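You operate a simulated robot arm through the tools that you are given. There is no shell and no other tool. Be economical: measure what you need, move in short steps, check, and stop when the job is done.

You run a simulated two-armed robot. Do the job below in one go: nothing can be reset, and whatever is moved stays where it is left.

JOB
Wipe up the spill on the parts table top with the cloth and put it back.

Only the result counts: the job must be done as asked and must still hold three seconds after the hand-in. Knocking over, shifting, dropping, spilling or breaking anything else fails it. Flat cloth is picked up by pressing the open fingertips on it (5 to 10 N) and closing them slowly along it; thin cloth reads only 2 to 8 mm in the jaws.

ROBOT AND FRAMES
Two 7-joint arms with two-finger parallel grippers on one trunk, on a base that drives. Base frame: it is fixed to the floor where the robot stands at the start and does not move with it; the origin is under the middle of the robot, x ahead of it, y to its left, z up; the surface under the hand at the start is at about z = 760. Units: mm, rad, N and s.
The left shoulder is at the start at [50, 168, 1032], the right one opposite. With the tool pointing down near the work surface each hand reaches from about 220 to 660 mm from the robot's upright axis, wherever it stands, measured 20 degrees to its own side. Payload 1.57 kg a hand.
Tool frame (each hand has its own): the origin (TCP) lies between the finger pads and is the grasp point; the fingertips stand 30 mm ahead of it; z points along the fingers, y is the line along which they close. Largest opening 80 mm; finger width 17, thickness 12; the body of the gripper, 40 by 82 mm, starts 80 mm behind the TCP.
Orientation is told as [roll, pitch, yaw] about the base's x, y, z axes, in that order, counted from this pose: with the fingers straight down and closing along the base's y, the tool's x points along the base's -x, its y along +y and its z along -z.

CONTROLS
- The arms move only by the tool drive_tool. It takes "left_moves", "right_moves" or both (then of equal length, played together; a hand with none holds still); each is a list that holds one entry, the list of rows, each a list of 7 numbers: the turn, a rotation vector about the base's x, y, z in rad, then the shift along the base's x, y, z in mm, then the closure, from 0 (fully open) to 1 (shut). In form: [[[ax, ay, az, x, y, z, jaw], ...]]. A call has 1 to 8 rows; each row is the pose to reach, as a shift and turn from the pose commanded when the call began. A row lasts 0.2 s, in which the tool goes at most 50 mm and 0.15 rad; a call with a longer step from one row to the next is refused whole, and so is a gripper value outside its range. Where a pose cannot be reached the arm comes as near as it can. A force on the tool above 40 N (or 10 N above the force at the start of the call, whichever is more), or a blocked arm, ends the call early, and 0.2 s more pass. Each finger travels about 45 mm/s and halts on what it meets, pressing with about 23 N; the grip force reading is that of the motor and also rises with nothing between the fingers. The clock runs only during rows and for 0.2 s after the last one: add rows that repeat a pose to give the fingers time. The reply holds the time, the measured pose of the TCP, the force on the tool along the base axes, the opening and the grip force, in the units named above and with some noise, with the torque about the TCP (base axes, N m) and any sound that the robot's microphone picked up.
- Cameras (640 x 400 px; columns grow to the right, rows downward): "scene" is now at [121.8, 32.8, 1242.9]; the picture's right is [0.35, -0.94, 0.00], its down [-0.52, -0.20, -0.83] and it looks along [0.78, 0.29, -0.56] (base axes); focal length 278 px, centre (320, 200). "left" rides on the left gripper at [72, 7, -122] in its tool frame; the picture's right is [-0.09, 1.00, 0.00], its down [-0.84, -0.08, -0.54] and it looks along [-0.54, -0.05, 0.84] (tool axes); focal length 238 px, centre (320, 200). "right" rides on the right gripper at [72, -7, -122] in its tool frame; the picture's right is [0.09, 1.00, 0.00], its down [-0.84, 0.08, -0.54] and it looks along [-0.54, 0.05, 0.84] (tool axes); focal length 238 px, centre (320, 200). There is no depth. A picture from a camera that has moved, and an enlarged one, comes with that camera's place and axes in the base frame and with its lens.
- camera(camera): a new picture of that camera. It takes no simulated time.
- move_column(by): slides the trunk up (or, below 0, down) by that many mm; the arms and the scene camera ride with it, the base frame stays. It gives what a move gives, with no picture.
- drive_base(legs): drives the robot by 1 to 6 legs, each [ahead, left, turn to the left] in mm, mm and rad, along the robot's own axes; the way and the turn of a leg run together, so that a leg with both is an arc; at most 1500 mm and 3.142 rad a leg. The arms and the cameras ride along, it lands a little off, and it stops where it bumps. It gives what a move gives.
- head_to(pan, tilt): turns the head with the scene camera to pan (to the left, within 1.396 rad either way) and tilt (down, from -0.506 to 1.204), counted from straight ahead of the robot. It gives what a move gives.
- close_up(camera, box): a new picture of the part [left, top, right, bottom] of that camera's present view, enlarged. It takes no simulated time.
- job_done(): hands the job in; it is judged then, once.

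Go step by step. Nothing tells you exact positions but the pictures and the camera data: compare them with the known pose of the tool, close in by small moves and look again before you grip or let go. The budget is 120 turns and 92 pictures, counting those below and the enlarged ones. Unless the task says otherwise, let go and move clear before handing in, and close with one line.

The tools are called after ">>>" as name(argument=value, ...) on one line, values as JSON. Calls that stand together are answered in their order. drive_tool: Moves the arms, as the interface text tells. Its arguments: {"type":"object","properties":{"left_moves":{"type":"array"},"right_moves":{"type":"array"}},"required":[]} The other tools are called the same way: move_column (by) slides the trunk up or down; drive_base (legs) drives the base; head_to (pan, tilt) turns the head that bears the scene camera; camera (camera) takes a picture; close_up (camera, box) takes an enlarged picture of a part of a camera's view; job_done () hands the job in.

At the start:

```text
t: 0.0
left_eef_pos: [341.0, 400.6, 959.9]
left_tool_rot: [0.0, 0.002, -0.001]
left_wrist_force: [0.9, 0.3, 0.9]
left_torque: [0.01, -0.03, -0.01]
left_gripper_width: 80.1
left_grip_force: 0.0
right_eef_pos: [410.4, 23.7, 958.1]
right_tool_rot: [0.001, 0.0, 0.0]
right_wrist_force: [0.3, 0.0, 0.4]
right_torque: [0.01, 0.03, 0.0]
right_gripper_width: 79.8
right_grip_force: 0.1
trunk travel left (down, up): [-200.0, 243.0]
robot x, y, heading: [0.3, -0.9, -0.0]
head pan, tilt: [0.36, 0.593]
```

scene: 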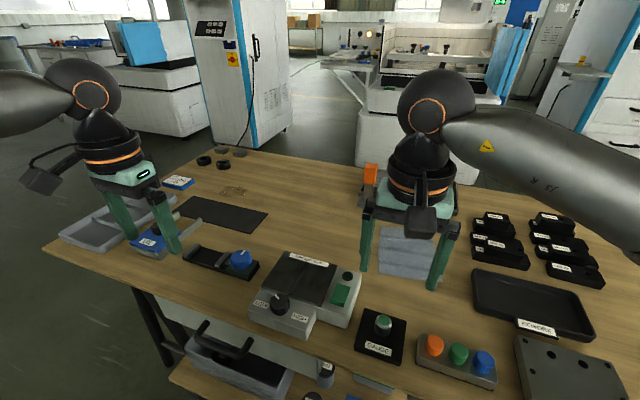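
right: 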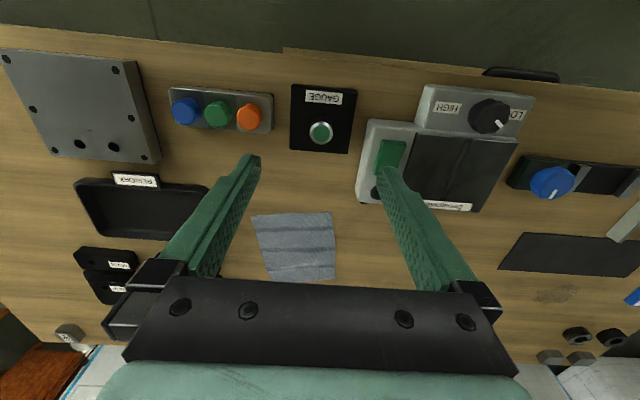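
left: 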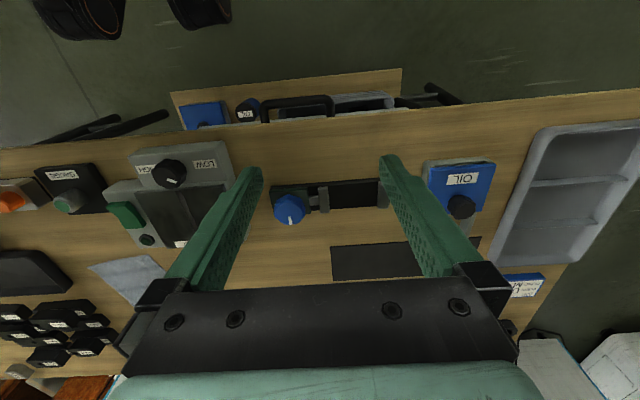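

I see a grey folded cloth under the right hand and a brownish, speckled patch beyond the black mat that may be the spill. I'll look closer at both.

>>> close_up(camera="scene", box=[160, 140, 320, 240])

>>> close_up(camera="right", box=[220, 190, 380, 290])

>>> close_up(camera="right", box=[480, 220, 640, 320])

```text
4.00 times, centred on (240, 190) of scene
camera zoom: at [121.8, 32.8, 1242.9], right [0.35, -0.94, 0.0], down [-0.52, -0.2, -0.83], along [0.78, 0.29, -0.56], focal length 1111 px, centre (640, 240)
```

zoom: 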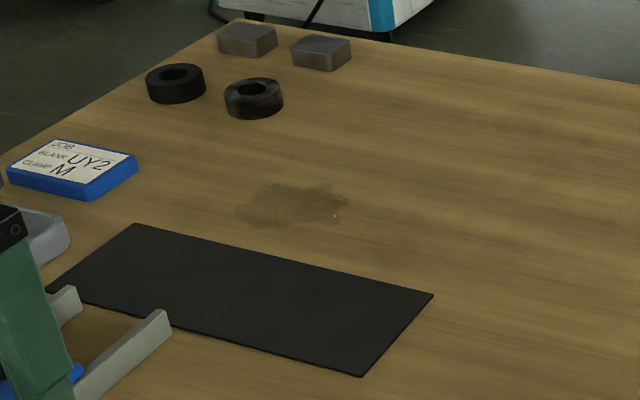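

```text
4.00 times, centred on (300, 240) of right
camera zoom: at [338.6, 17.0, 1081.8], right [-0.09, 1.0, 0.0], down [0.84, 0.08, 0.54], along [0.54, 0.05, -0.84], focal length 953 px, centre (400, 40)
```

zoom: 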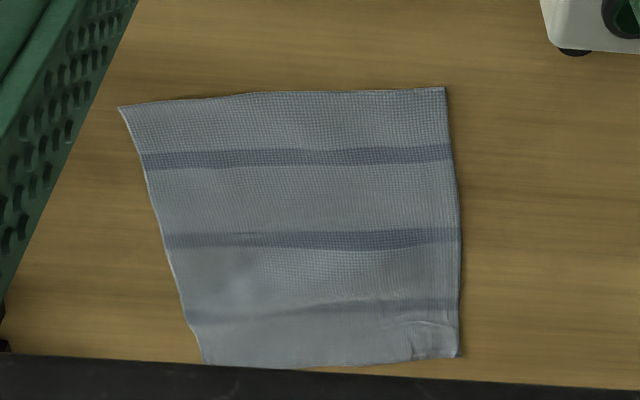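

```text
4.00 times, centred on (560, 270) of right
camera zoom: at [338.6, 17.0, 1081.8], right [-0.09, 1.0, 0.0], down [0.84, 0.08, 0.54], along [0.54, 0.05, -0.84], focal length 953 px, centre (-640, -80)
```

zoom: 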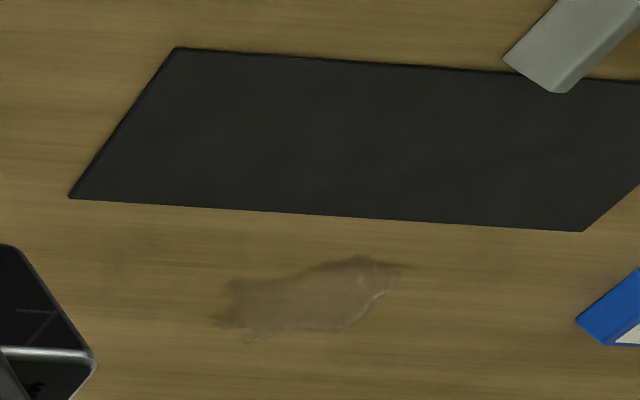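

The spill is at about (743, 569) and the cloth at about (660, 5), with corners (588,-79), (567,57), (735,85) and (752,-46). Next I'll check the gap between the base and the table, and how the rest of the table lies.

>>> head_to(pan=0.0, tilt=1.2)

>>> camera(camera="scene")

>>> head_to(pan=0.9, tilt=0.6)

>>> camera(camera="scene")

```text
t: 1.0
left_eef_pos: [341.7, 400.3, 959.7]
left_tool_rot: [0.0, -0.001, 0.0]
left_wrist_force: [0.1, -0.7, 0.5]
left_torque: [-0.02, -0.02, 0.01]
left_gripper_width: 80.1
left_grip_force: 0.1
right_eef_pos: [409.0, 23.5, 957.5]
right_tool_rot: [-0.001, -0.001, -0.001]
right_wrist_force: [0.0, 0.1, 1.1]
right_torque: [-0.02, -0.01, -0.03]
right_gripper_width: 79.9
right_grip_force: 0.1
trunk travel left (down, up): [-200.0, 243.0]
robot x, y, heading: [0.6, 2.9, -0.002]
head pan, tilt: [0.0, 1.201]
```

```text
85 pictures are left
camera scene: at [94.9, 1.6, 1197.7], right [0.0, -1.0, 0.0], down [-0.93, 0.0, -0.36], along [0.36, 0.0, -0.93], focal length 278 px, centre (320, 200)
```

scene: 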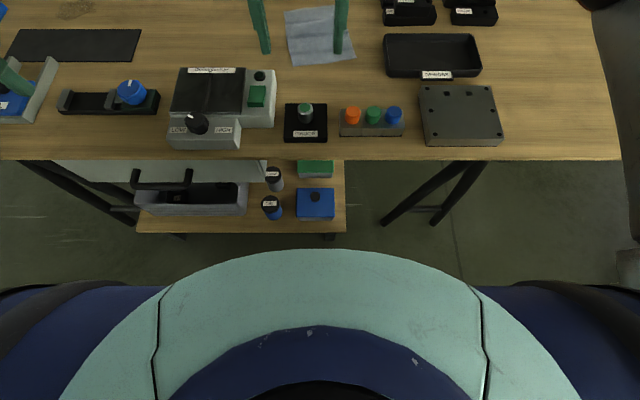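

```text
t: 2.2
left_eef_pos: [339.9, 399.7, 958.2]
left_tool_rot: [-0.001, 0.0, 0.001]
left_wrist_force: [0.2, -0.3, -0.5]
left_torque: [-0.01, 0.0, 0.0]
left_gripper_width: 80.4
left_grip_force: 0.1
right_eef_pos: [409.9, 24.9, 957.7]
right_tool_rot: [0.0, 0.001, -0.001]
right_wrist_force: [1.2, -0.8, -0.8]
right_torque: [0.01, 0.0, 0.0]
right_gripper_width: 79.9
right_grip_force: 0.1
trunk travel left (down, up): [-200.0, 243.0]
robot x, y, heading: [3.0, -2.0, -0.0]
head pan, tilt: [0.901, 0.6]
```

```text
84 pictures are left
camera scene: at [93.8, 70.8, 1242.3], right [0.78, -0.62, 0.0], down [-0.35, -0.44, -0.82], along [0.51, 0.65, -0.57], focal length 278 px, centre (320, 200)
```

scene: 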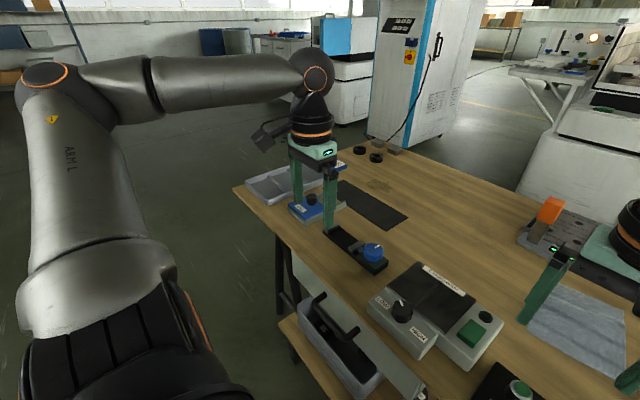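

The table's front edge is at x≈345 and its left edge at y≈850. The gap in front of the base is still unclear, so I'll tilt the left hand back for a look at the base.

>>> drive_tool(left_moves=[[[0, 0.15, 0, 0, 0, 10, 0], [0, 0.3, 0, 0, 0, 20, 0], [0, 0.45, 0, 0, 0, 30, 0], [0, 0.6, 0, 0, 0, 40, 0], [0, 0.7, 0, 0, 0, 40, 0]]])

>>> camera(camera="left")

```text
t: 3.4
left_eef_pos: [341.3, 398.3, 999.2]
left_tool_rot: [0.0, 0.702, 0.001]
left_wrist_force: [-0.2, 1.0, 0.0]
left_torque: [-0.02, -0.02, 0.0]
left_gripper_width: 79.8
left_grip_force: 0.1
right_eef_pos: [409.5, 24.1, 959.0]
right_tool_rot: [0.0, 0.001, 0.0]
right_wrist_force: [0.4, 0.0, 0.5]
right_torque: [-0.01, 0.04, 0.02]
right_gripper_width: 79.8
right_grip_force: 0.1
trunk travel left (down, up): [-200.0, 243.0]
robot x, y, heading: [-1.6, 1.6, -0.0]
head pan, tilt: [0.901, 0.6]
```

```text
83 pictures are left
camera left: at [364.9, 405.7, 1138.4], right [0.07, 1.0, -0.06], down [0.99, -0.08, -0.13], along [-0.13, -0.05, -0.99], focal length 238 px, centre (320, 200)
```

left: 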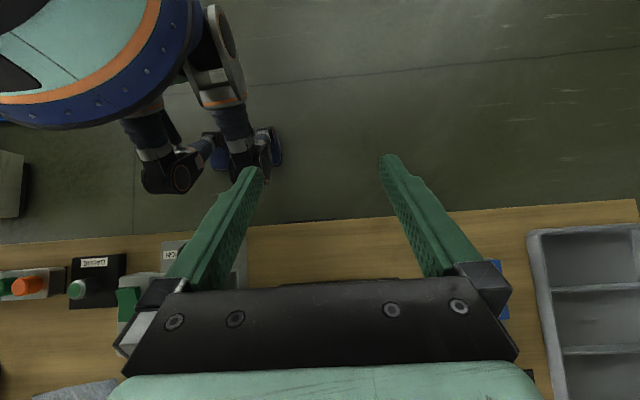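

The robot's front (the knees) is at about x=200 and the table edge at 345, so about 100 mm ahead is safe. I'll level the left hand, move the right hand aside, then drive ahead and to the right so the left hand can reach the cloth.

>>> drive_tool(left_moves=[[[0, -0.15, 0, 0, 0, 0, 0], [0, -0.3, 0, 0, 0, 0, 0], [0, -0.45, 0, 0, 0, 0, 0], [0, -0.6, 0, 0, 0, 0, 0], [0, -0.7, 0, 0, 0, 0, 0]]], right_moves=[[[0, 0, 0, -10, -45, 10, 0], [0, 0, 0, -20, -90, 20, 0], [0, 0, 0, -30, -135, 30, 0], [0, 0, 0, -40, -180, 40, 0], [0, 0, 0, -50, -220, 50, 0]]])

>>> drive_base(legs=[[0, -150, 0], [100, 0, 0]])

>>> head_to(pan=0.3, tilt=0.8)

>>> camera(camera="scene")

>>> camera(camera="left")

```text
t: 4.6
left_eef_pos: [340.5, 400.6, 999.9]
left_tool_rot: [0.0, -0.004, 0.001]
left_wrist_force: [1.0, 0.2, 1.4]
left_torque: [-0.02, -0.01, -0.02]
left_gripper_width: 80.1
left_grip_force: 0.0
right_eef_pos: [356.5, -195.2, 1011.0]
right_tool_rot: [0.0, 0.001, 0.002]
right_wrist_force: [0.1, -0.6, 0.5]
right_torque: [0.0, 0.02, -0.02]
right_gripper_width: 79.9
right_grip_force: 0.1
trunk travel left (down, up): [-200.0, 243.0]
robot x, y, heading: [-0.8, -0.2, -0.001]
head pan, tilt: [0.901, 0.6]
```

```text
t: 7.4
left_eef_pos: [434.3, 216.6, 998.6]
left_tool_rot: [0.001, 0.002, -0.02]
left_wrist_force: [1.3, 0.3, 0.1]
left_torque: [-0.02, -0.02, 0.0]
left_gripper_width: 80.1
left_grip_force: 0.0
right_eef_pos: [439.0, -377.8, 1009.5]
right_tool_rot: [0.001, 0.004, -0.019]
right_wrist_force: [-0.2, 0.3, -0.4]
right_torque: [0.0, 0.05, 0.0]
right_gripper_width: 80.0
right_grip_force: 0.1
trunk travel left (down, up): [-200.0, 243.0]
robot x, y, heading: [86.6, -177.4, -0.025]
head pan, tilt: [0.901, 0.6]
stopped in leg 2: the robot was blocked; the commanded pose is now the measured one
```

```text
t: 8.4
left_eef_pos: [431.8, 220.8, 998.4]
left_tool_rot: [0.0, 0.002, -0.015]
left_wrist_force: [-0.1, 0.1, -0.4]
left_torque: [0.01, -0.02, 0.01]
left_gripper_width: 80.0
left_grip_force: 0.0
right_eef_pos: [437.2, -374.2, 1010.8]
right_tool_rot: [0.0, 0.004, -0.019]
right_wrist_force: [-0.3, 0.0, 0.0]
right_torque: [-0.02, 0.0, 0.01]
right_gripper_width: 80.1
right_grip_force: 0.1
trunk travel left (down, up): [-200.0, 243.0]
robot x, y, heading: [85.0, -175.1, -0.017]
head pan, tilt: [0.3, 0.799]
```

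```text
82 pictures are left
camera scene: at [200.0, -151.0, 1225.4], right [0.28, -0.96, 0.0], down [-0.69, -0.2, -0.7], along [0.67, 0.2, -0.72], focal length 278 px, centre (320, 200)
```

scene: 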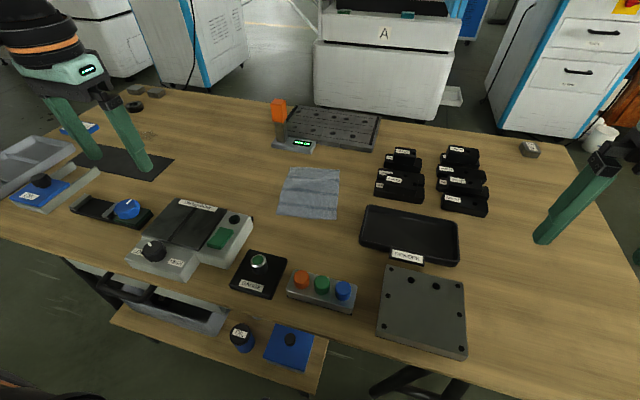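

```text
81 pictures are left
camera left: at [358.8, 227.7, 1120.4], right [0.11, 0.99, 0.0], down [0.84, -0.09, 0.54], along [0.54, -0.06, -0.84], focal length 238 px, centre (320, 200)
```

left: 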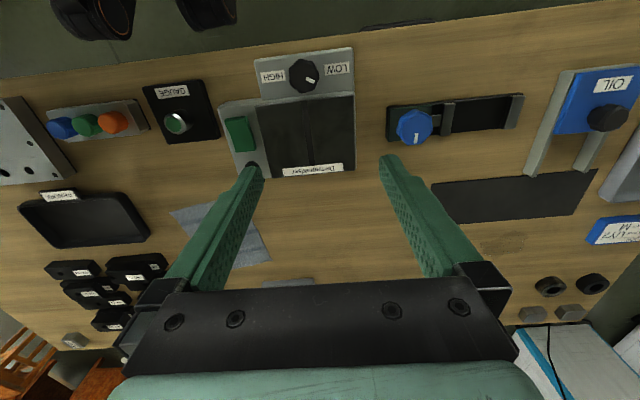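

The base was blocked at x≈86, but the table hasn't moved: the cloth still computes to about (650, 8). I'll back off 10 mm and bring the left hand over the near edge of the cloth.

>>> drive_base(legs=[[-10, 0, 0]])

>>> drive_tool(left_moves=[[[0, 0, 0.015, 24, -32, -10, 0.2], [0, 0, 0.015, 48, -64, -20, 0.35], [0, 0, 0.015, 72, -96, -30, 0.35], [0, 0, 0.015, 96, -128, -45, 0.35], [0, 0, 0.015, 120, -160, -60, 0.35], [0, 0, 0.015, 144, -192, -80, 0.35], [0, 0, 0.015, 168, -224, -110, 0.35], [0, 0, 0.015, 180, -230, -130, 0.35]]])

>>> camera(camera="left")

>>> close_up(camera="scene", box=[220, 120, 400, 232])

```text
t: 9.2
left_eef_pos: [423.3, 223.2, 997.9]
left_tool_rot: [0.0, 0.0, -0.015]
left_wrist_force: [-0.4, 0.3, -0.5]
left_torque: [-0.01, -0.01, -0.01]
left_gripper_width: 80.0
left_grip_force: 0.0
right_eef_pos: [431.3, -373.5, 1010.9]
right_tool_rot: [0.001, 0.0, -0.014]
right_wrist_force: [-0.5, 0.0, 0.2]
right_torque: [0.0, -0.05, 0.01]
right_gripper_width: 79.7
right_grip_force: 0.1
trunk travel left (down, up): [-200.0, 243.0]
robot x, y, heading: [73.4, -174.3, -0.019]
head pan, tilt: [0.3, 0.799]
```

```text
t: 11.0
left_eef_pos: [579.8, 11.3, 873.3]
left_tool_rot: [-0.002, -0.001, 0.002]
left_wrist_force: [0.3, 0.8, 1.1]
left_torque: [0.0, 0.0, 0.03]
left_gripper_width: 51.9
left_grip_force: 0.0
left hand out of reach, approached as far as the arm can: row 7, 8
right_eef_pos: [430.6, -372.2, 1011.6]
right_tool_rot: [0.0, 0.004, -0.014]
right_wrist_force: [0.0, -0.8, -0.3]
right_torque: [0.0, 0.03, 0.0]
right_gripper_width: 80.1
right_grip_force: 0.0
trunk travel left (down, up): [-200.0, 243.0]
robot x, y, heading: [76.9, -173.7, -0.014]
head pan, tilt: [0.3, 0.799]
```

```text
80 pictures are left
camera left: at [507.2, 18.0, 994.1], right [0.09, 1.0, 0.0], down [0.84, -0.08, 0.54], along [0.54, -0.05, -0.84], focal length 238 px, centre (320, 200)
```

left: 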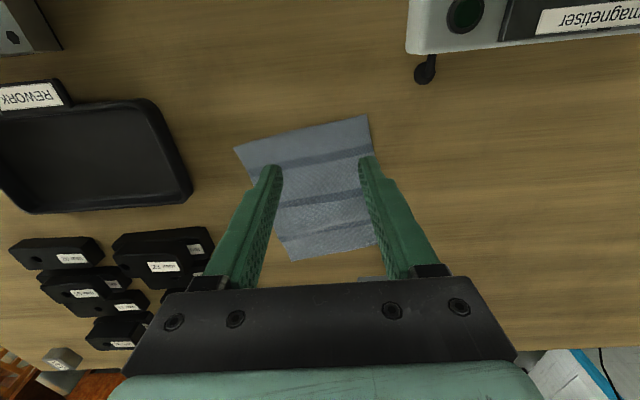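

```text
3.56 times, centred on (310, 176) of scene
camera zoom: at [192.9, -148.9, 1225.4], right [0.28, -0.96, 0.0], down [-0.69, -0.2, -0.7], along [0.67, 0.2, -0.72], focal length 987 px, centre (356, 285)
```

zoom: 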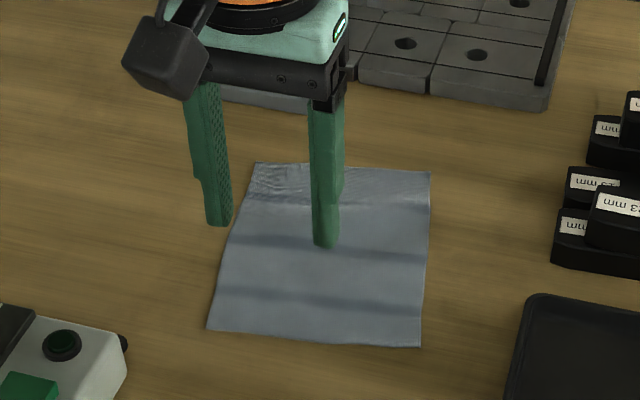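

The cloth's corners measure the same from the left camera: (586,-77), (565,58), (727,74) and (754,-43). The hand stopped short of the target, so I'll try closing in again.

>>> drive_tool(left_moves=[[[0, 0, 0, 8, -6, -10, 0.35], [0, 0, 0, 16, -12, -20, 0.35], [0, 0, 0, 22, -17, -30, 0.35], [0, 0, 0, 22, -17, -40, 0.35]]])

```text
t: 12.0
left_eef_pos: [577.6, 17.4, 844.1]
left_tool_rot: [-0.001, -0.001, -0.001]
left_wrist_force: [-0.4, -0.7, -0.7]
left_torque: [0.0, -0.01, 0.03]
left_gripper_width: 52.0
left_grip_force: 0.1
left hand out of reach, approached as far as the arm can: row 1, 2, 3, 4
right_eef_pos: [430.7, -372.5, 1010.4]
right_tool_rot: [-0.002, 0.004, -0.014]
right_wrist_force: [-0.1, 0.1, -0.4]
right_torque: [0.0, -0.03, -0.03]
right_gripper_width: 80.2
right_grip_force: 0.1
trunk travel left (down, up): [-200.0, 243.0]
robot x, y, heading: [74.7, -174.8, -0.014]
head pan, tilt: [0.3, 0.799]
```

The arm stops at x≈578 with the fingers vertical. I'll tilt the fingers slightly forward to see whether that gains reach.

>>> drive_tool(left_moves=[[[0, -0.12, 0, 6, -6, 0, 0.35], [0, -0.24, 0, 12, -12, 0, 0.35], [0, -0.35, 0, 20, -18, 0, 0.35], [0, -0.35, 0, 24, -24, 0, 0.35]]])

```text
t: 13.0
left_eef_pos: [603.4, -8.8, 845.5]
left_tool_rot: [-0.002, -0.351, 0.002]
left_wrist_force: [-0.1, 0.2, 0.5]
left_torque: [-0.02, -0.02, -0.02]
left_gripper_width: 51.8
left_grip_force: 0.0
right_eef_pos: [431.3, -372.7, 1008.9]
right_tool_rot: [0.0, 0.004, -0.016]
right_wrist_force: [-0.7, -0.3, 0.4]
right_torque: [-0.03, 0.03, 0.02]
right_gripper_width: 80.0
right_grip_force: 0.2
trunk travel left (down, up): [-200.0, 243.0]
robot x, y, heading: [78.4, -174.0, -0.018]
head pan, tilt: [0.3, 0.799]
```

The tilt works. Now I'll descend toward the cloth with the tips about 28 mm in from its near edge.

>>> drive_tool(left_moves=[[[0, 0, 0, -5, 1, -15, 0.35], [0, 0, 0, -10, 2, -30, 0.35], [0, 0, 0, -10, 2, -40, 0.35]]])

>>> camera(camera="left")

>>> close_up(camera="scene", box=[220, 120, 400, 232])

```text
t: 13.8
left_eef_pos: [594.7, -5.8, 805.1]
left_tool_rot: [-0.003, -0.348, 0.002]
left_wrist_force: [0.4, -1.1, 0.4]
left_torque: [0.01, 0.03, -0.04]
left_gripper_width: 51.5
left_grip_force: 0.1
right_eef_pos: [430.9, -372.6, 1010.8]
right_tool_rot: [0.001, 0.003, -0.013]
right_wrist_force: [-0.1, 0.5, 1.2]
right_torque: [0.05, -0.02, 0.03]
right_gripper_width: 80.2
right_grip_force: 0.1
trunk travel left (down, up): [-200.0, 243.0]
robot x, y, heading: [76.1, -174.7, -0.021]
head pan, tilt: [0.3, 0.799]
```

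```text
78 pictures are left
camera left: at [483.4, -0.2, 894.5], right [0.09, 1.0, 0.03], down [0.6, -0.08, 0.8], along [0.79, -0.05, -0.6], focal length 238 px, centre (320, 200)
```

left: 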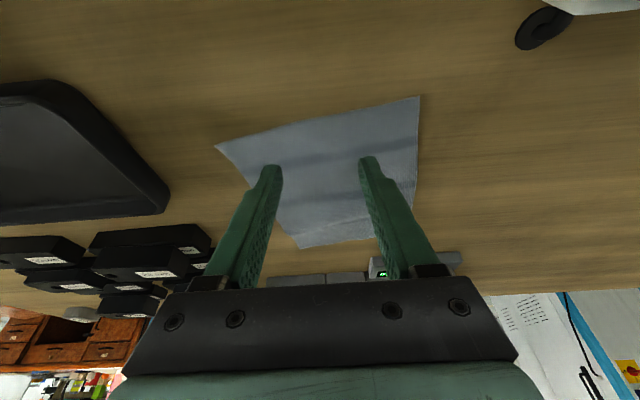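

```text
3.56 times, centred on (310, 176) of scene
camera zoom: at [192.7, -148.9, 1225.4], right [0.28, -0.96, 0.0], down [-0.69, -0.2, -0.7], along [0.67, 0.2, -0.72], focal length 987 px, centre (356, 285)
```

zoom: 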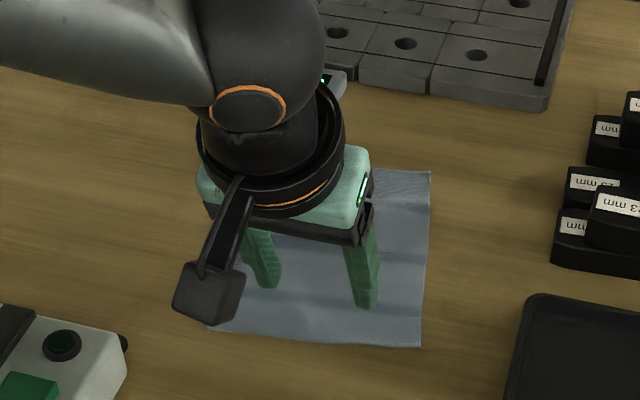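

Both tips are over the cloth near its close edge. I'll press down gently now.

>>> drive_tool(left_moves=[[[0, 0, 0, -3, 0, -5, 0.35], [0, 0, 0, -3, 0, -9, 0.35], [0, 0, 0, -3, 0, -11, 0.35]]])

```text
t: 14.6
left_eef_pos: [588.6, -4.4, 793.8]
left_tool_rot: [-0.001, -0.348, 0.001]
left_wrist_force: [-0.9, -0.3, -0.5]
left_torque: [-0.02, -0.02, 0.06]
left_gripper_width: 52.2
left_grip_force: 0.0
right_eef_pos: [431.4, -373.7, 1009.3]
right_tool_rot: [0.001, 0.004, -0.014]
right_wrist_force: [-0.4, 0.1, 0.1]
right_torque: [0.02, 0.01, -0.04]
right_gripper_width: 80.0
right_grip_force: 0.0
trunk travel left (down, up): [-200.0, 243.0]
robot x, y, heading: [74.1, -171.8, -0.013]
head pan, tilt: [0.3, 0.799]
```

>>> drive_tool(left_moves=[[[0, 0, 0, 0, 0, -1.5, 0.35], [0, 0, 0, 0, 0, -3, 0.35]]])

```text
t: 15.2
left_eef_pos: [589.7, -3.7, 793.0]
left_tool_rot: [-0.002, -0.349, 0.001]
left_wrist_force: [-0.6, 0.0, 0.9]
left_torque: [0.01, 0.0, -0.01]
left_gripper_width: 52.3
left_grip_force: 0.1
left hand out of reach, approached as far as the arm can: row 1, 2
right_eef_pos: [430.7, -373.7, 1009.5]
right_tool_rot: [0.0, 0.004, -0.012]
right_wrist_force: [0.1, 0.5, 0.5]
right_torque: [0.01, -0.01, -0.01]
right_gripper_width: 80.0
right_grip_force: 0.0
trunk travel left (down, up): [-200.0, 243.0]
robot x, y, heading: [73.7, -175.0, -0.013]
head pan, tilt: [0.3, 0.799]
```

The arm can't reach any lower at this trunk height. I'll lift the hand and lower the trunk to gain reach.

>>> drive_tool(left_moves=[[[0, 0, 0, 0, 0, 30, 0.35], [0, 0, 0, 0, 0, 60, 0.35], [0, 0, 0, 0, 0, 90, 0.35], [0, 0, 0, 0, 0, 120, 0.35], [0, 0, 0, 0, 0, 145, 0.35]]])

>>> move_column(by=-120)

>>> camera(camera="scene")

```text
t: 16.4
left_eef_pos: [588.6, -3.4, 938.2]
left_tool_rot: [0.0, -0.349, 0.0]
left_wrist_force: [-0.4, 0.6, -0.9]
left_torque: [0.02, 0.01, 0.03]
left_gripper_width: 52.0
left_grip_force: 0.1
right_eef_pos: [430.1, -372.6, 1010.7]
right_tool_rot: [-0.002, 0.004, -0.014]
right_wrist_force: [0.0, 0.6, -0.2]
right_torque: [-0.01, 0.01, 0.01]
right_gripper_width: 80.1
right_grip_force: 0.1
trunk travel left (down, up): [-200.0, 243.0]
robot x, y, heading: [77.7, -171.6, -0.017]
head pan, tilt: [0.3, 0.799]
```

```text
t: 17.9
left_eef_pos: [588.9, -5.1, 817.2]
left_tool_rot: [0.001, -0.35, -0.001]
left_wrist_force: [-0.2, 0.6, 0.1]
left_torque: [0.01, 0.03, -0.02]
left_gripper_width: 52.1
left_grip_force: 0.1
right_eef_pos: [429.2, -373.0, 890.8]
right_tool_rot: [0.002, 0.003, -0.015]
right_wrist_force: [-0.1, 0.0, -0.1]
right_torque: [0.01, 0.02, 0.0]
right_gripper_width: 80.1
right_grip_force: 0.1
trunk travel left (down, up): [-80.0, 363.0]
robot x, y, heading: [75.3, -169.8, -0.017]
head pan, tilt: [0.3, 0.799]
```

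```text
76 pictures are left
camera scene: at [192.6, -148.9, 1105.5], right [0.28, -0.96, 0.0], down [-0.69, -0.2, -0.7], along [0.67, 0.2, -0.72], focal length 278 px, centre (320, 200)
```

scene: 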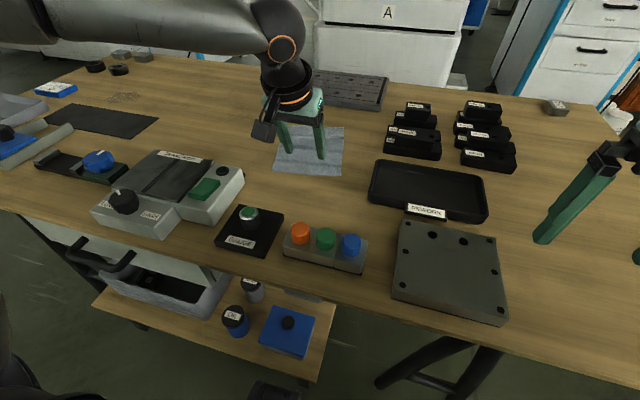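

The reach is better now. I'll descend and press.

>>> drive_tool(left_moves=[[[0, 0, 0, 2, 0, -12, 0.35], [0, 0, 0, 2, 0, -22, 0.35], [0, 0, 0, 2, 0, -25, 0.35], [0, 0, 0, 2, 0, -27, 0.35]]])

```text
t: 18.9
left_eef_pos: [590.5, -5.0, 792.5]
left_tool_rot: [-0.003, -0.352, 0.002]
left_wrist_force: [-0.8, -0.5, 7.2]
left_torque: [0.0, 0.1, 0.0]
left_gripper_width: 51.7
left_grip_force: 0.0
right_eef_pos: [430.4, -373.9, 890.8]
right_tool_rot: [0.0, 0.002, -0.014]
right_wrist_force: [-0.5, 0.0, -0.2]
right_torque: [-0.02, 0.0, 0.02]
right_gripper_width: 80.3
right_grip_force: 0.0
trunk travel left (down, up): [-80.0, 363.0]
robot x, y, heading: [75.5, -172.1, -0.018]
head pan, tilt: [0.3, 0.799]
```

The contact force is 7 N. I'll close slowly along the cloth.

>>> drive_tool(left_moves=[[[0, 0, 0, 0, 0, 0, 0.4], [0, 0, 0, 0, 0, 0, 0.45], [0, 0, 0, 0, 0, 0, 0.5], [0, 0, 0, 0, 0, 0, 0.55], [0, 0, 0, 0, 0, 0, 0.6], [0, 0, 0, 0, 0, 0, 0.65], [0, 0, 0, 0, 0, 0, 0.7], [0, 0, 0, 0, 0, 0, 0.75]]])

>>> drive_tool(left_moves=[[[0, 0, 0, 0, 0, 0, 0.8], [0, 0, 0, 0, 0, 0, 0.85], [0, 0, 0, 0, 0, 0, 0.9], [0, 0, 0, 0, 0, 0, 0.95], [0, 0, 0, 0, 0, 0, 1.0], [0, 0, 0, 0, 0, 0, 1.0], [0, 0, 0, 0, 0, 0, 1.0]]])

>>> camera(camera="left")

```text
t: 20.7
left_eef_pos: [590.4, -4.3, 792.5]
left_tool_rot: [0.001, -0.354, 0.0]
left_wrist_force: [0.2, -0.4, 15.7]
left_torque: [-0.05, -0.04, -0.01]
left_gripper_width: 19.6
left_grip_force: 0.0
right_eef_pos: [430.1, -373.2, 889.7]
right_tool_rot: [0.0, 0.002, -0.015]
right_wrist_force: [0.0, -0.3, -1.0]
right_torque: [-0.01, -0.02, 0.0]
right_gripper_width: 80.1
right_grip_force: 0.0
trunk travel left (down, up): [-80.0, 363.0]
robot x, y, heading: [77.4, -172.7, -0.018]
head pan, tilt: [0.3, 0.799]
```

```text
t: 22.3
left_eef_pos: [589.8, -4.2, 791.4]
left_tool_rot: [-0.001, -0.354, 0.003]
left_wrist_force: [-0.3, 1.0, 18.3]
left_torque: [0.06, -0.04, 0.0]
left_gripper_width: 2.0
left_grip_force: 23.6
right_eef_pos: [430.1, -373.5, 891.0]
right_tool_rot: [0.001, 0.001, -0.014]
right_wrist_force: [-0.1, 0.0, -0.1]
right_torque: [0.01, 0.01, 0.02]
right_gripper_width: 80.2
right_grip_force: 0.1
trunk travel left (down, up): [-80.0, 363.0]
robot x, y, heading: [77.1, -172.3, -0.016]
head pan, tilt: [0.3, 0.799]
```

```text
75 pictures are left
camera left: at [480.2, 2.2, 881.3], right [0.09, 1.0, 0.03], down [0.6, -0.08, 0.8], along [0.8, -0.05, -0.6], focal length 238 px, centre (320, 200)
```

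left: 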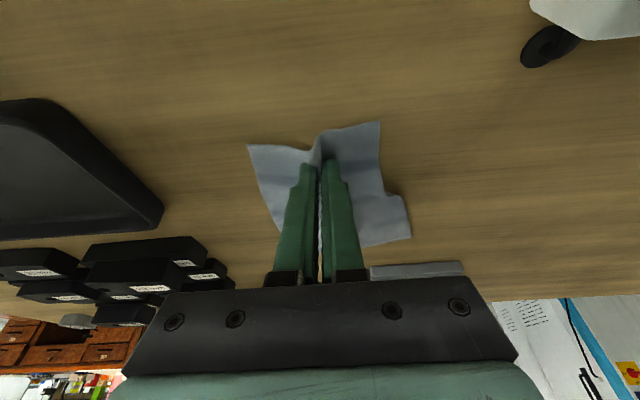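

The cloth has tucked in between the fingers and the jaws read 2.0 mm. I'll lift and check.

>>> drive_tool(left_moves=[[[0, 0, 0, 0, 0, 15, 1], [0, 0, 0, 0, 0, 40, 1], [0, 0, 0, 0, 0, 70, 1], [0, 0, 0, 0, 0, 100, 1], [0, 0, 0, 0, 0, 130, 1], [0, 0, 0, 0, 0, 160, 1], [0, 0, 0, 0, 0, 190, 1]]])

>>> camera(camera="left")

>>> camera(camera="scene")

```text
t: 23.9
left_eef_pos: [592.0, 5.1, 969.8]
left_tool_rot: [0.001, -0.347, 0.003]
left_wrist_force: [0.4, 0.7, 0.4]
left_torque: [0.0, -0.02, 0.01]
left_gripper_width: 2.0
left_grip_force: 23.0
left hand out of reach, approached as far as the arm can: row 7
right_eef_pos: [430.4, -373.4, 890.7]
right_tool_rot: [0.001, 0.003, -0.013]
right_wrist_force: [-0.3, -0.6, 0.8]
right_torque: [0.03, 0.03, -0.01]
right_gripper_width: 79.9
right_grip_force: 0.0
trunk travel left (down, up): [-80.0, 363.0]
robot x, y, heading: [77.7, -174.6, -0.018]
head pan, tilt: [0.3, 0.799]
```

```text
74 pictures are left
camera left: at [482.3, 10.9, 1059.1], right [0.09, 1.0, 0.03], down [0.6, -0.08, 0.79], along [0.79, -0.05, -0.61], focal length 238 px, centre (320, 200)
```

left: 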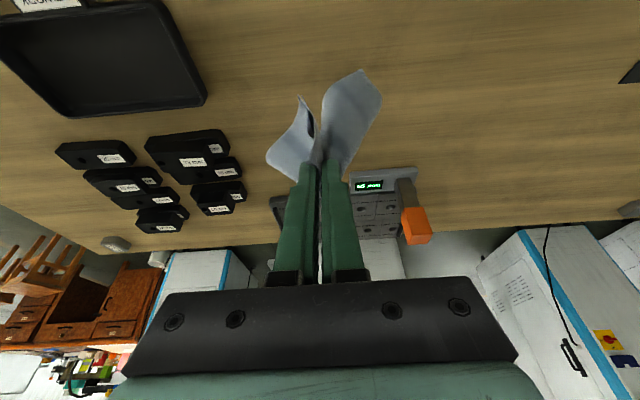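

```text
73 pictures are left
camera scene: at [192.7, -149.0, 1105.4], right [0.28, -0.96, 0.0], down [-0.69, -0.2, -0.7], along [0.67, 0.2, -0.72], focal length 278 px, centre (320, 200)
```

scene: 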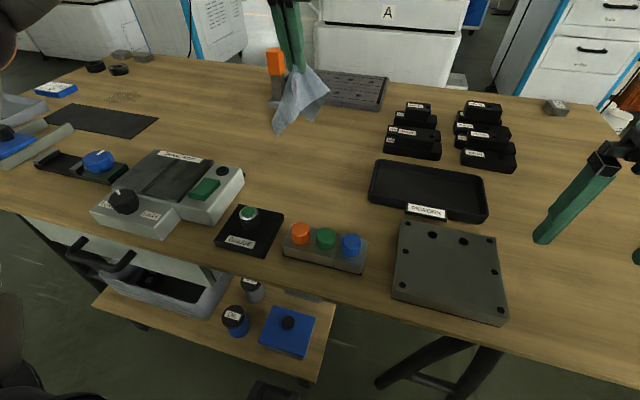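

The cloth is held and hanging. I'll raise the trunk so it clears the table items, back off, and drive left toward the spill.

>>> move_column(by=120)

>>> drive_base(legs=[[-70, 0, 0.017], [0, 565, 0]])

>>> head_to(pan=0.3, tilt=0.7)

>>> camera(camera="scene")

```text
t: 25.4
left_eef_pos: [592.5, 4.6, 1089.4]
left_tool_rot: [0.0, -0.349, -0.001]
left_wrist_force: [0.6, -0.7, -0.3]
left_torque: [-0.01, -0.01, -0.01]
left_gripper_width: 2.1
left_grip_force: 22.8
right_eef_pos: [429.9, -374.0, 1009.3]
right_tool_rot: [-0.001, 0.003, -0.015]
right_wrist_force: [0.1, -0.8, 0.1]
right_torque: [-0.03, 0.02, 0.05]
right_gripper_width: 80.1
right_grip_force: 0.1
trunk travel left (down, up): [-200.0, 243.0]
robot x, y, heading: [77.0, -175.3, -0.017]
head pan, tilt: [0.3, 0.799]
```

```text
t: 31.4
left_eef_pos: [517.7, 570.9, 1088.5]
left_tool_rot: [0.0, -0.35, 0.015]
left_wrist_force: [-0.5, 0.1, 0.4]
left_torque: [0.0, 0.01, -0.03]
left_gripper_width: 2.1
left_grip_force: 23.2
right_eef_pos: [362.8, 192.0, 1010.3]
right_tool_rot: [0.0, 0.005, 0.002]
right_wrist_force: [-1.4, 0.0, 0.5]
right_torque: [-0.01, 0.02, -0.02]
right_gripper_width: 80.1
right_grip_force: 0.1
trunk travel left (down, up): [-200.0, 243.0]
robot x, y, heading: [4.3, 384.9, -0.002]
head pan, tilt: [0.3, 0.799]
```

```text
t: 32.0
left_eef_pos: [518.4, 570.7, 1089.4]
left_tool_rot: [0.001, -0.35, 0.015]
left_wrist_force: [0.0, 0.1, 0.4]
left_torque: [-0.01, -0.02, 0.01]
left_gripper_width: 2.0
left_grip_force: 23.1
right_eef_pos: [362.6, 192.4, 1008.9]
right_tool_rot: [0.001, 0.004, 0.002]
right_wrist_force: [0.3, 0.5, 0.4]
right_torque: [0.0, -0.04, -0.01]
right_gripper_width: 80.1
right_grip_force: 0.1
trunk travel left (down, up): [-200.0, 243.0]
robot x, y, heading: [4.2, 384.3, 0.001]
head pan, tilt: [0.3, 0.7]
```

```text
72 pictures are left
camera scene: at [125.6, 413.3, 1233.6], right [0.3, -0.96, 0.0], down [-0.62, -0.19, -0.76], along [0.73, 0.23, -0.64], focal length 278 px, centre (320, 200)
```

scene: 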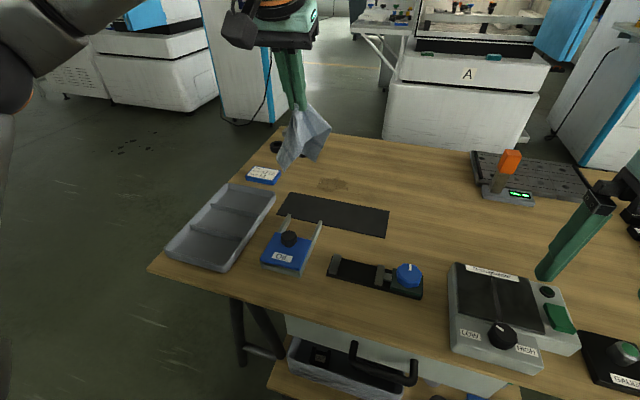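

The spill is confirmed at about (745, 571). I'll go ahead 70 mm, then stretch the arm high over the table with more tilt.

>>> drive_base(legs=[[68, 0, 0]])

>>> drive_tool(left_moves=[[[0, -0.08, 0, 20, -15, 0, 1], [0, -0.16, 0, 40, -30, 0, 1], [0, -0.24, 0, 60, -45, 0, 1], [0, -0.3, 0, 80, -60, 0, 1], [0, -0.3, 0, 100, -75, 0, 1], [0, -0.3, 0, 120, -90, -10, 1], [0, -0.3, 0, 140, -100, -20, 1]]], right_moves=[[[0, 0, 0, 0, 0, 10, 0], [0, 0, 0, 0, 0, 20, 0], [0, 0, 0, 0, 0, 30, 0], [0, 0, 0, 0, 0, 40, 0], [0, 0, 0, 0, 0, 50, 0], [0, 0, 0, 0, 0, 60, 0], [0, 0, 0, 0, 0, 70, 0]]])

```text
t: 33.2
left_eef_pos: [583.7, 571.2, 1088.2]
left_tool_rot: [0.001, -0.348, 0.017]
left_wrist_force: [0.1, -0.2, -1.3]
left_torque: [0.01, -0.02, -0.01]
left_gripper_width: 1.8
left_grip_force: 22.9
right_eef_pos: [428.8, 191.8, 1010.8]
right_tool_rot: [0.0, 0.004, 0.004]
right_wrist_force: [-0.3, 0.4, -0.3]
right_torque: [0.0, 0.03, -0.01]
right_gripper_width: 80.1
right_grip_force: 0.1
trunk travel left (down, up): [-200.0, 243.0]
robot x, y, heading: [73.7, 386.7, 0.004]
head pan, tilt: [0.3, 0.7]
stopped in leg 1: the robot was blocked; the commanded pose is now the measured one
```

```text
t: 34.8
left_eef_pos: [648.3, 541.5, 1029.1]
left_tool_rot: [-0.005, -0.647, 0.02]
left_wrist_force: [0.5, 0.3, 0.6]
left_torque: [0.01, 0.0, 0.0]
left_gripper_width: 2.0
left_grip_force: 22.9
left hand out of reach, approached as far as the arm can: row 1, 2, 3, 4, 5, 6, 7
right_eef_pos: [430.4, 194.0, 1080.1]
right_tool_rot: [0.0, 0.005, 0.001]
right_wrist_force: [-0.1, 0.5, 0.6]
right_torque: [-0.03, -0.03, 0.0]
right_gripper_width: 80.1
right_grip_force: 0.0
trunk travel left (down, up): [-200.0, 243.0]
robot x, y, heading: [73.2, 387.9, -0.001]
head pan, tilt: [0.3, 0.7]
```

From the front the arm can't reach the spill squarely: the reach from the shoulder is about 460 mm plus what the tilt adds. I'll back off and turn the robot right by about 60° so the left shoulder leads toward the table.

>>> drive_tool(left_moves=[[[0, 0.05, 0, -30, 0, 15, 1], [0, 0.1, 0, -60, 0, 30, 1], [0, 0.15, 0, -90, 0, 45, 1], [0, 0.2, 0, -120, 0, 60, 1], [0, 0.2, 0, -140, 0, 70, 1]]])

>>> drive_base(legs=[[-75, 0, 0], [0, 0, -1.047]])

>>> head_to(pan=1.1, tilt=0.7)

>>> camera(camera="scene")

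```text
t: 36.0
left_eef_pos: [504.9, 541.7, 1099.8]
left_tool_rot: [-0.002, -0.446, 0.019]
left_wrist_force: [1.0, -0.9, -0.2]
left_torque: [0.01, 0.02, 0.01]
left_gripper_width: 1.9
left_grip_force: 23.2
right_eef_pos: [431.0, 192.4, 1080.3]
right_tool_rot: [0.0, 0.004, 0.002]
right_wrist_force: [0.1, -0.4, -0.5]
right_torque: [0.02, 0.02, 0.0]
right_gripper_width: 80.1
right_grip_force: 0.1
trunk travel left (down, up): [-200.0, 243.0]
robot x, y, heading: [72.9, 389.0, 0.002]
head pan, tilt: [0.3, 0.7]
```

```text
t: 39.7
left_eef_pos: [341.5, 81.7, 1099.2]
left_tool_rot: [-0.001, -0.447, -1.043]
left_wrist_force: [0.3, 0.4, 0.6]
left_torque: [-0.01, -0.02, 0.03]
left_gripper_width: 2.3
left_grip_force: 23.2
right_eef_pos: [0.5, -20.9, 1080.5]
right_tool_rot: [0.0, 0.003, -1.061]
right_wrist_force: [-0.7, 0.1, -0.5]
right_torque: [0.01, -0.01, 0.03]
right_gripper_width: 80.1
right_grip_force: 0.1
trunk travel left (down, up): [-200.0, 243.0]
robot x, y, heading: [-3.0, 386.4, -1.057]
head pan, tilt: [0.3, 0.7]
```

```text
t: 40.9
left_eef_pos: [341.9, 82.5, 1099.3]
left_tool_rot: [-0.001, -0.447, -1.044]
left_wrist_force: [0.2, -0.1, -0.3]
left_torque: [0.02, -0.04, 0.04]
left_gripper_width: 1.9
left_grip_force: 22.5
right_eef_pos: [-0.1, -20.0, 1079.7]
right_tool_rot: [0.0, 0.003, -1.061]
right_wrist_force: [0.3, 0.9, 0.3]
right_torque: [-0.04, 0.05, 0.04]
right_gripper_width: 79.9
right_grip_force: 0.1
trunk travel left (down, up): [-200.0, 243.0]
robot x, y, heading: [-6.9, 386.4, -1.061]
head pan, tilt: [1.1, 0.7]
```

```text
71 pictures are left
camera scene: at [98.5, 356.4, 1233.7], right [0.04, -1.0, 0.0], down [-0.64, -0.02, -0.76], along [0.76, 0.03, -0.64], focal length 278 px, centre (320, 200)
```

scene: 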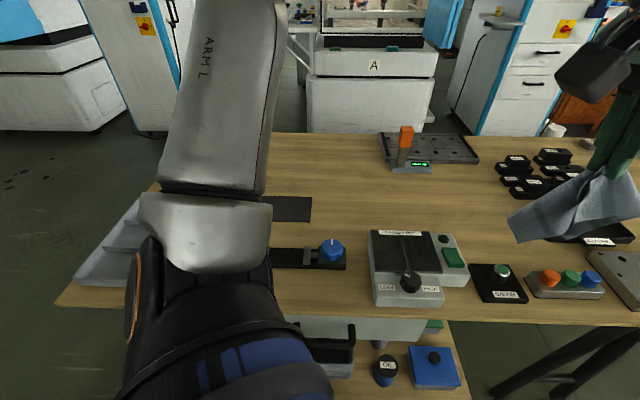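

The turn worked. Next I'll move along to y≈530 and swing the left hand's yaw back while bringing it around in front.

>>> drive_base(legs=[[-126, 70, 0]])

>>> drive_tool(left_moves=[[[0, 0, 0.13, 20, 30, 0, 1], [0, 0, 0.26, 40, 60, 0, 1], [0, 0, 0.39, 60, 90, 0, 1], [0, 0, 0.52, 80, 120, 0, 1], [0, 0, 0.65, 100, 150, 0, 1], [0, 0, 0.78, 120, 180, 0, 1], [0, 0, 0.91, 135, 210, 0, 1], [0, 0, 1.04, 145, 240, 0, 1]]])

>>> camera(camera="scene")

>>> camera(camera="left")

```text
t: 42.2
left_eef_pos: [339.8, 223.0, 1099.2]
left_tool_rot: [-0.002, -0.446, -1.047]
left_wrist_force: [-1.0, -0.1, -0.6]
left_torque: [-0.01, 0.03, 0.06]
left_gripper_width: 2.0
left_grip_force: 22.7
right_eef_pos: [-0.6, 121.6, 1081.1]
right_tool_rot: [0.0, 0.005, -1.062]
right_wrist_force: [-0.2, 0.6, 0.5]
right_torque: [0.01, 0.03, 0.01]
right_gripper_width: 80.0
right_grip_force: 0.1
trunk travel left (down, up): [-200.0, 243.0]
robot x, y, heading: [-5.3, 527.6, -1.065]
head pan, tilt: [1.1, 0.7]
```

```text
t: 44.0
left_eef_pos: [485.4, 464.9, 1099.9]
left_tool_rot: [-0.002, -0.446, -0.005]
left_wrist_force: [0.2, 0.4, -0.1]
left_torque: [0.0, 0.01, -0.02]
left_gripper_width: 2.2
left_grip_force: 23.3
right_eef_pos: [-0.8, 120.4, 1081.0]
right_tool_rot: [0.0, 0.003, -1.062]
right_wrist_force: [-0.4, 0.4, -0.7]
right_torque: [0.01, 0.01, 0.0]
right_gripper_width: 80.1
right_grip_force: 0.0
trunk travel left (down, up): [-200.0, 243.0]
robot x, y, heading: [-6.7, 527.8, -1.062]
head pan, tilt: [1.1, 0.7]
```

```text
70 pictures are left
camera scene: at [99.0, 497.8, 1233.7], right [0.04, -1.0, 0.0], down [-0.64, -0.02, -0.76], along [0.76, 0.03, -0.64], focal length 278 px, centre (320, 200)
```

scene: 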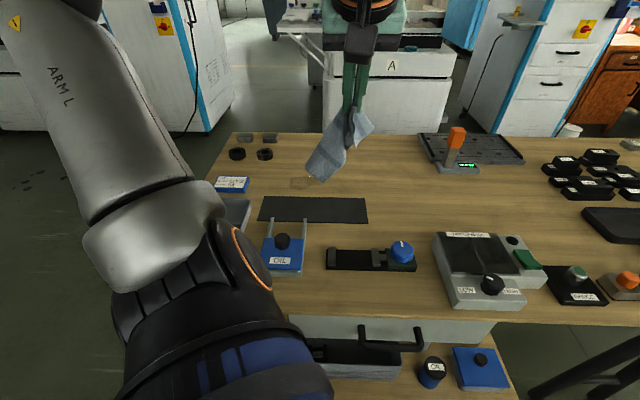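

```text
69 pictures are left
camera left: at [368.0, 471.6, 1178.4], right [0.09, 1.0, 0.04], down [0.52, -0.08, 0.85], along [0.85, -0.06, -0.52], focal length 238 px, centre (320, 200)
```

left: 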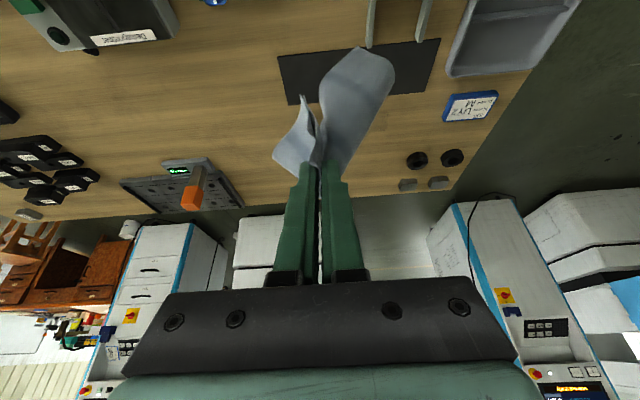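

Clear path. I'll advance toward the table and stretch the arm over the region to the right of the spill, keeping it high.

>>> drive_base(legs=[[29, 52, 0]])

>>> drive_tool(left_moves=[[[0, 0, 0, 25, 0, -10, 1], [0, 0, 0, 50, 0, -20, 1], [0, 0, 0, 75, 0, -30, 1], [0, 0, 0, 100, 0, -40, 1], [0, 0, 0, 125, 0, -55, 1], [0, 0, 0, 145, 0, -70, 1], [0, 0, 0, 160, 0, -85, 1]]])

>>> camera(camera="scene")

```text
t: 45.1
left_eef_pos: [545.0, 465.1, 1099.5]
left_tool_rot: [-0.002, -0.446, -0.002]
left_wrist_force: [1.2, -0.3, 1.0]
left_torque: [0.05, 0.03, 0.01]
left_gripper_width: 1.8
left_grip_force: 23.0
right_eef_pos: [60.7, 120.4, 1079.3]
right_tool_rot: [0.0, 0.003, -1.059]
right_wrist_force: [0.5, 0.5, 0.4]
right_torque: [0.01, 0.03, 0.0]
right_gripper_width: 79.8
right_grip_force: 0.0
trunk travel left (down, up): [-200.0, 243.0]
robot x, y, heading: [54.5, 526.7, -1.063]
head pan, tilt: [1.1, 0.7]
```

```text
t: 46.7
left_eef_pos: [705.0, 463.5, 1015.0]
left_tool_rot: [0.0, -0.446, -0.004]
left_wrist_force: [0.0, -0.1, -0.6]
left_torque: [0.01, 0.01, 0.0]
left_gripper_width: 2.1
left_grip_force: 24.0
right_eef_pos: [61.2, 120.8, 1080.2]
right_tool_rot: [0.001, 0.003, -1.059]
right_wrist_force: [-0.2, -0.8, 0.0]
right_torque: [0.03, -0.01, -0.04]
right_gripper_width: 80.1
right_grip_force: 0.0
trunk travel left (down, up): [-200.0, 243.0]
robot x, y, heading: [58.4, 529.1, -1.067]
head pan, tilt: [1.1, 0.7]
```

```text
68 pictures are left
camera scene: at [158.7, 497.7, 1233.7], right [0.04, -1.0, 0.0], down [-0.64, -0.02, -0.76], along [0.76, 0.03, -0.64], focal length 278 px, centre (320, 200)
```

scene: 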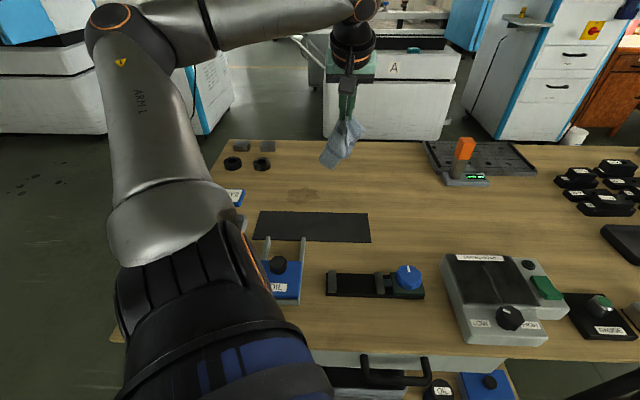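

Now I'll lower the trunk 120 mm.

>>> move_column(by=-120)

>>> camera(camera="scene")

>>> camera(camera="left")

```text
t: 48.2
left_eef_pos: [705.6, 464.0, 895.9]
left_tool_rot: [-0.001, -0.447, -0.003]
left_wrist_force: [-0.3, 0.7, 0.0]
left_torque: [-0.01, -0.02, -0.02]
left_gripper_width: 2.0
left_grip_force: 23.4
right_eef_pos: [60.7, 121.9, 959.8]
right_tool_rot: [0.001, 0.005, -1.058]
right_wrist_force: [0.2, -0.3, -1.3]
right_torque: [0.01, -0.02, -0.01]
right_gripper_width: 80.1
right_grip_force: 0.0
trunk travel left (down, up): [-80.0, 363.0]
robot x, y, heading: [55.5, 525.1, -1.063]
head pan, tilt: [1.1, 0.7]
```

```text
67 pictures are left
camera scene: at [158.5, 497.7, 1113.7], right [0.04, -1.0, 0.0], down [-0.64, -0.02, -0.77], along [0.76, 0.03, -0.64], focal length 278 px, centre (320, 200)
```

scene: 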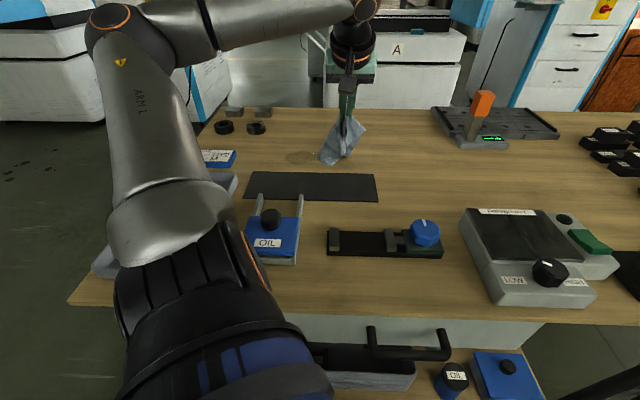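

```text
66 pictures are left
camera left: at [587.5, 471.2, 974.9], right [0.09, 1.0, 0.04], down [0.52, -0.08, 0.85], along [0.85, -0.06, -0.52], focal length 238 px, centre (320, 200)
```

left: 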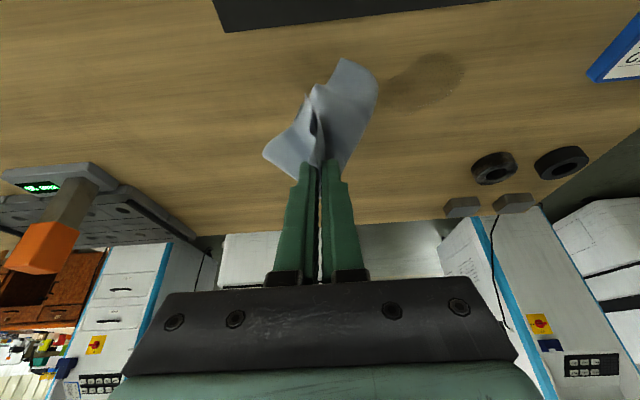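

I'll lay the cloth down moving left, so the tail trails to the right and the fingers end up over the spill.

>>> drive_tool(left_moves=[[[0, -0.05, 0, 2, 0, -15, 1], [0, -0.1, 0, 6, 5, -30, 1], [0, -0.15, 0, 10, 15, -45, 1], [0, -0.15, 0, 14, 28, -58, 1], [0, -0.15, 0, 18, 42, -70, 1], [0, -0.15, 0, 20, 56, -82, 1], [0, -0.15, 0, 22, 70, -92, 1]]])

>>> camera(camera="left")

>>> close_up(camera="scene", box=[230, 90, 420, 210])

```text
t: 49.8
left_eef_pos: [728.1, 535.3, 803.2]
left_tool_rot: [-0.002, -0.597, -0.004]
left_wrist_force: [-0.4, -0.6, 0.2]
left_torque: [0.02, -0.02, 0.0]
left_gripper_width: 2.0
left_grip_force: 23.1
right_eef_pos: [59.2, 120.9, 959.9]
right_tool_rot: [0.001, 0.003, -1.06]
right_wrist_force: [-0.2, 0.0, -0.6]
right_torque: [0.03, -0.02, 0.0]
right_gripper_width: 79.8
right_grip_force: 0.1
trunk travel left (down, up): [-80.0, 363.0]
robot x, y, heading: [58.7, 526.1, -1.067]
head pan, tilt: [1.1, 0.7]
```

```text
65 pictures are left
camera left: at [599.6, 541.6, 863.8], right [0.08, 1.0, 0.05], down [0.39, -0.08, 0.92], along [0.92, -0.06, -0.39], focal length 238 px, centre (320, 200)
```

left: 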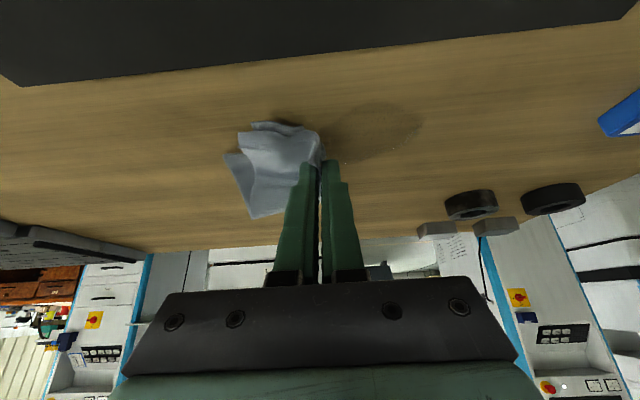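

```text
3.33 times, centred on (325, 150) of scene
camera zoom: at [158.5, 497.6, 1113.7], right [0.04, -1.0, 0.0], down [-0.64, -0.02, -0.76], along [0.76, 0.03, -0.64], focal length 926 px, centre (303, 367)
```

zoom: 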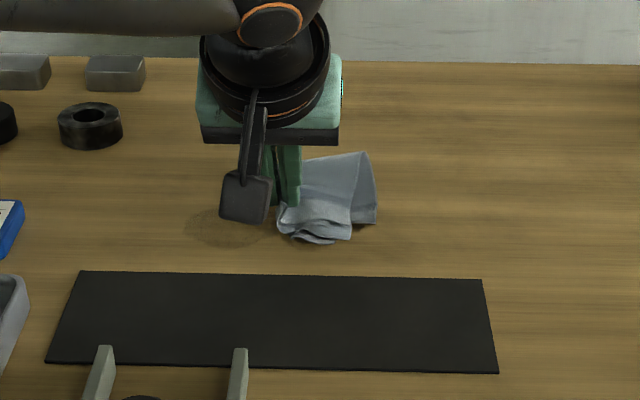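

The spill spans x 705–773 and y 535–605, and the cloth lies to the right of the fingertips. I'll press down at the right end of the spill.

>>> drive_tool(left_moves=[[[0, 0, 0, 0, 0, -6, 1], [0, 0, 0, 0, 0, -10, 1], [0, 0, 0, 0, 0, -13, 1]]])

```text
t: 50.6
left_eef_pos: [727.8, 532.2, 792.9]
left_tool_rot: [-0.002, -0.6, -0.004]
left_wrist_force: [-1.9, 0.7, 6.1]
left_torque: [-0.01, -0.02, -0.01]
left_gripper_width: 1.7
left_grip_force: 23.2
right_eef_pos: [59.8, 120.8, 961.0]
right_tool_rot: [0.0, 0.002, -1.06]
right_wrist_force: [0.5, 0.5, -0.2]
right_torque: [0.0, -0.01, 0.0]
right_gripper_width: 80.2
right_grip_force: 0.1
trunk travel left (down, up): [-80.0, 363.0]
robot x, y, heading: [55.6, 532.3, -1.06]
head pan, tilt: [1.1, 0.7]
```

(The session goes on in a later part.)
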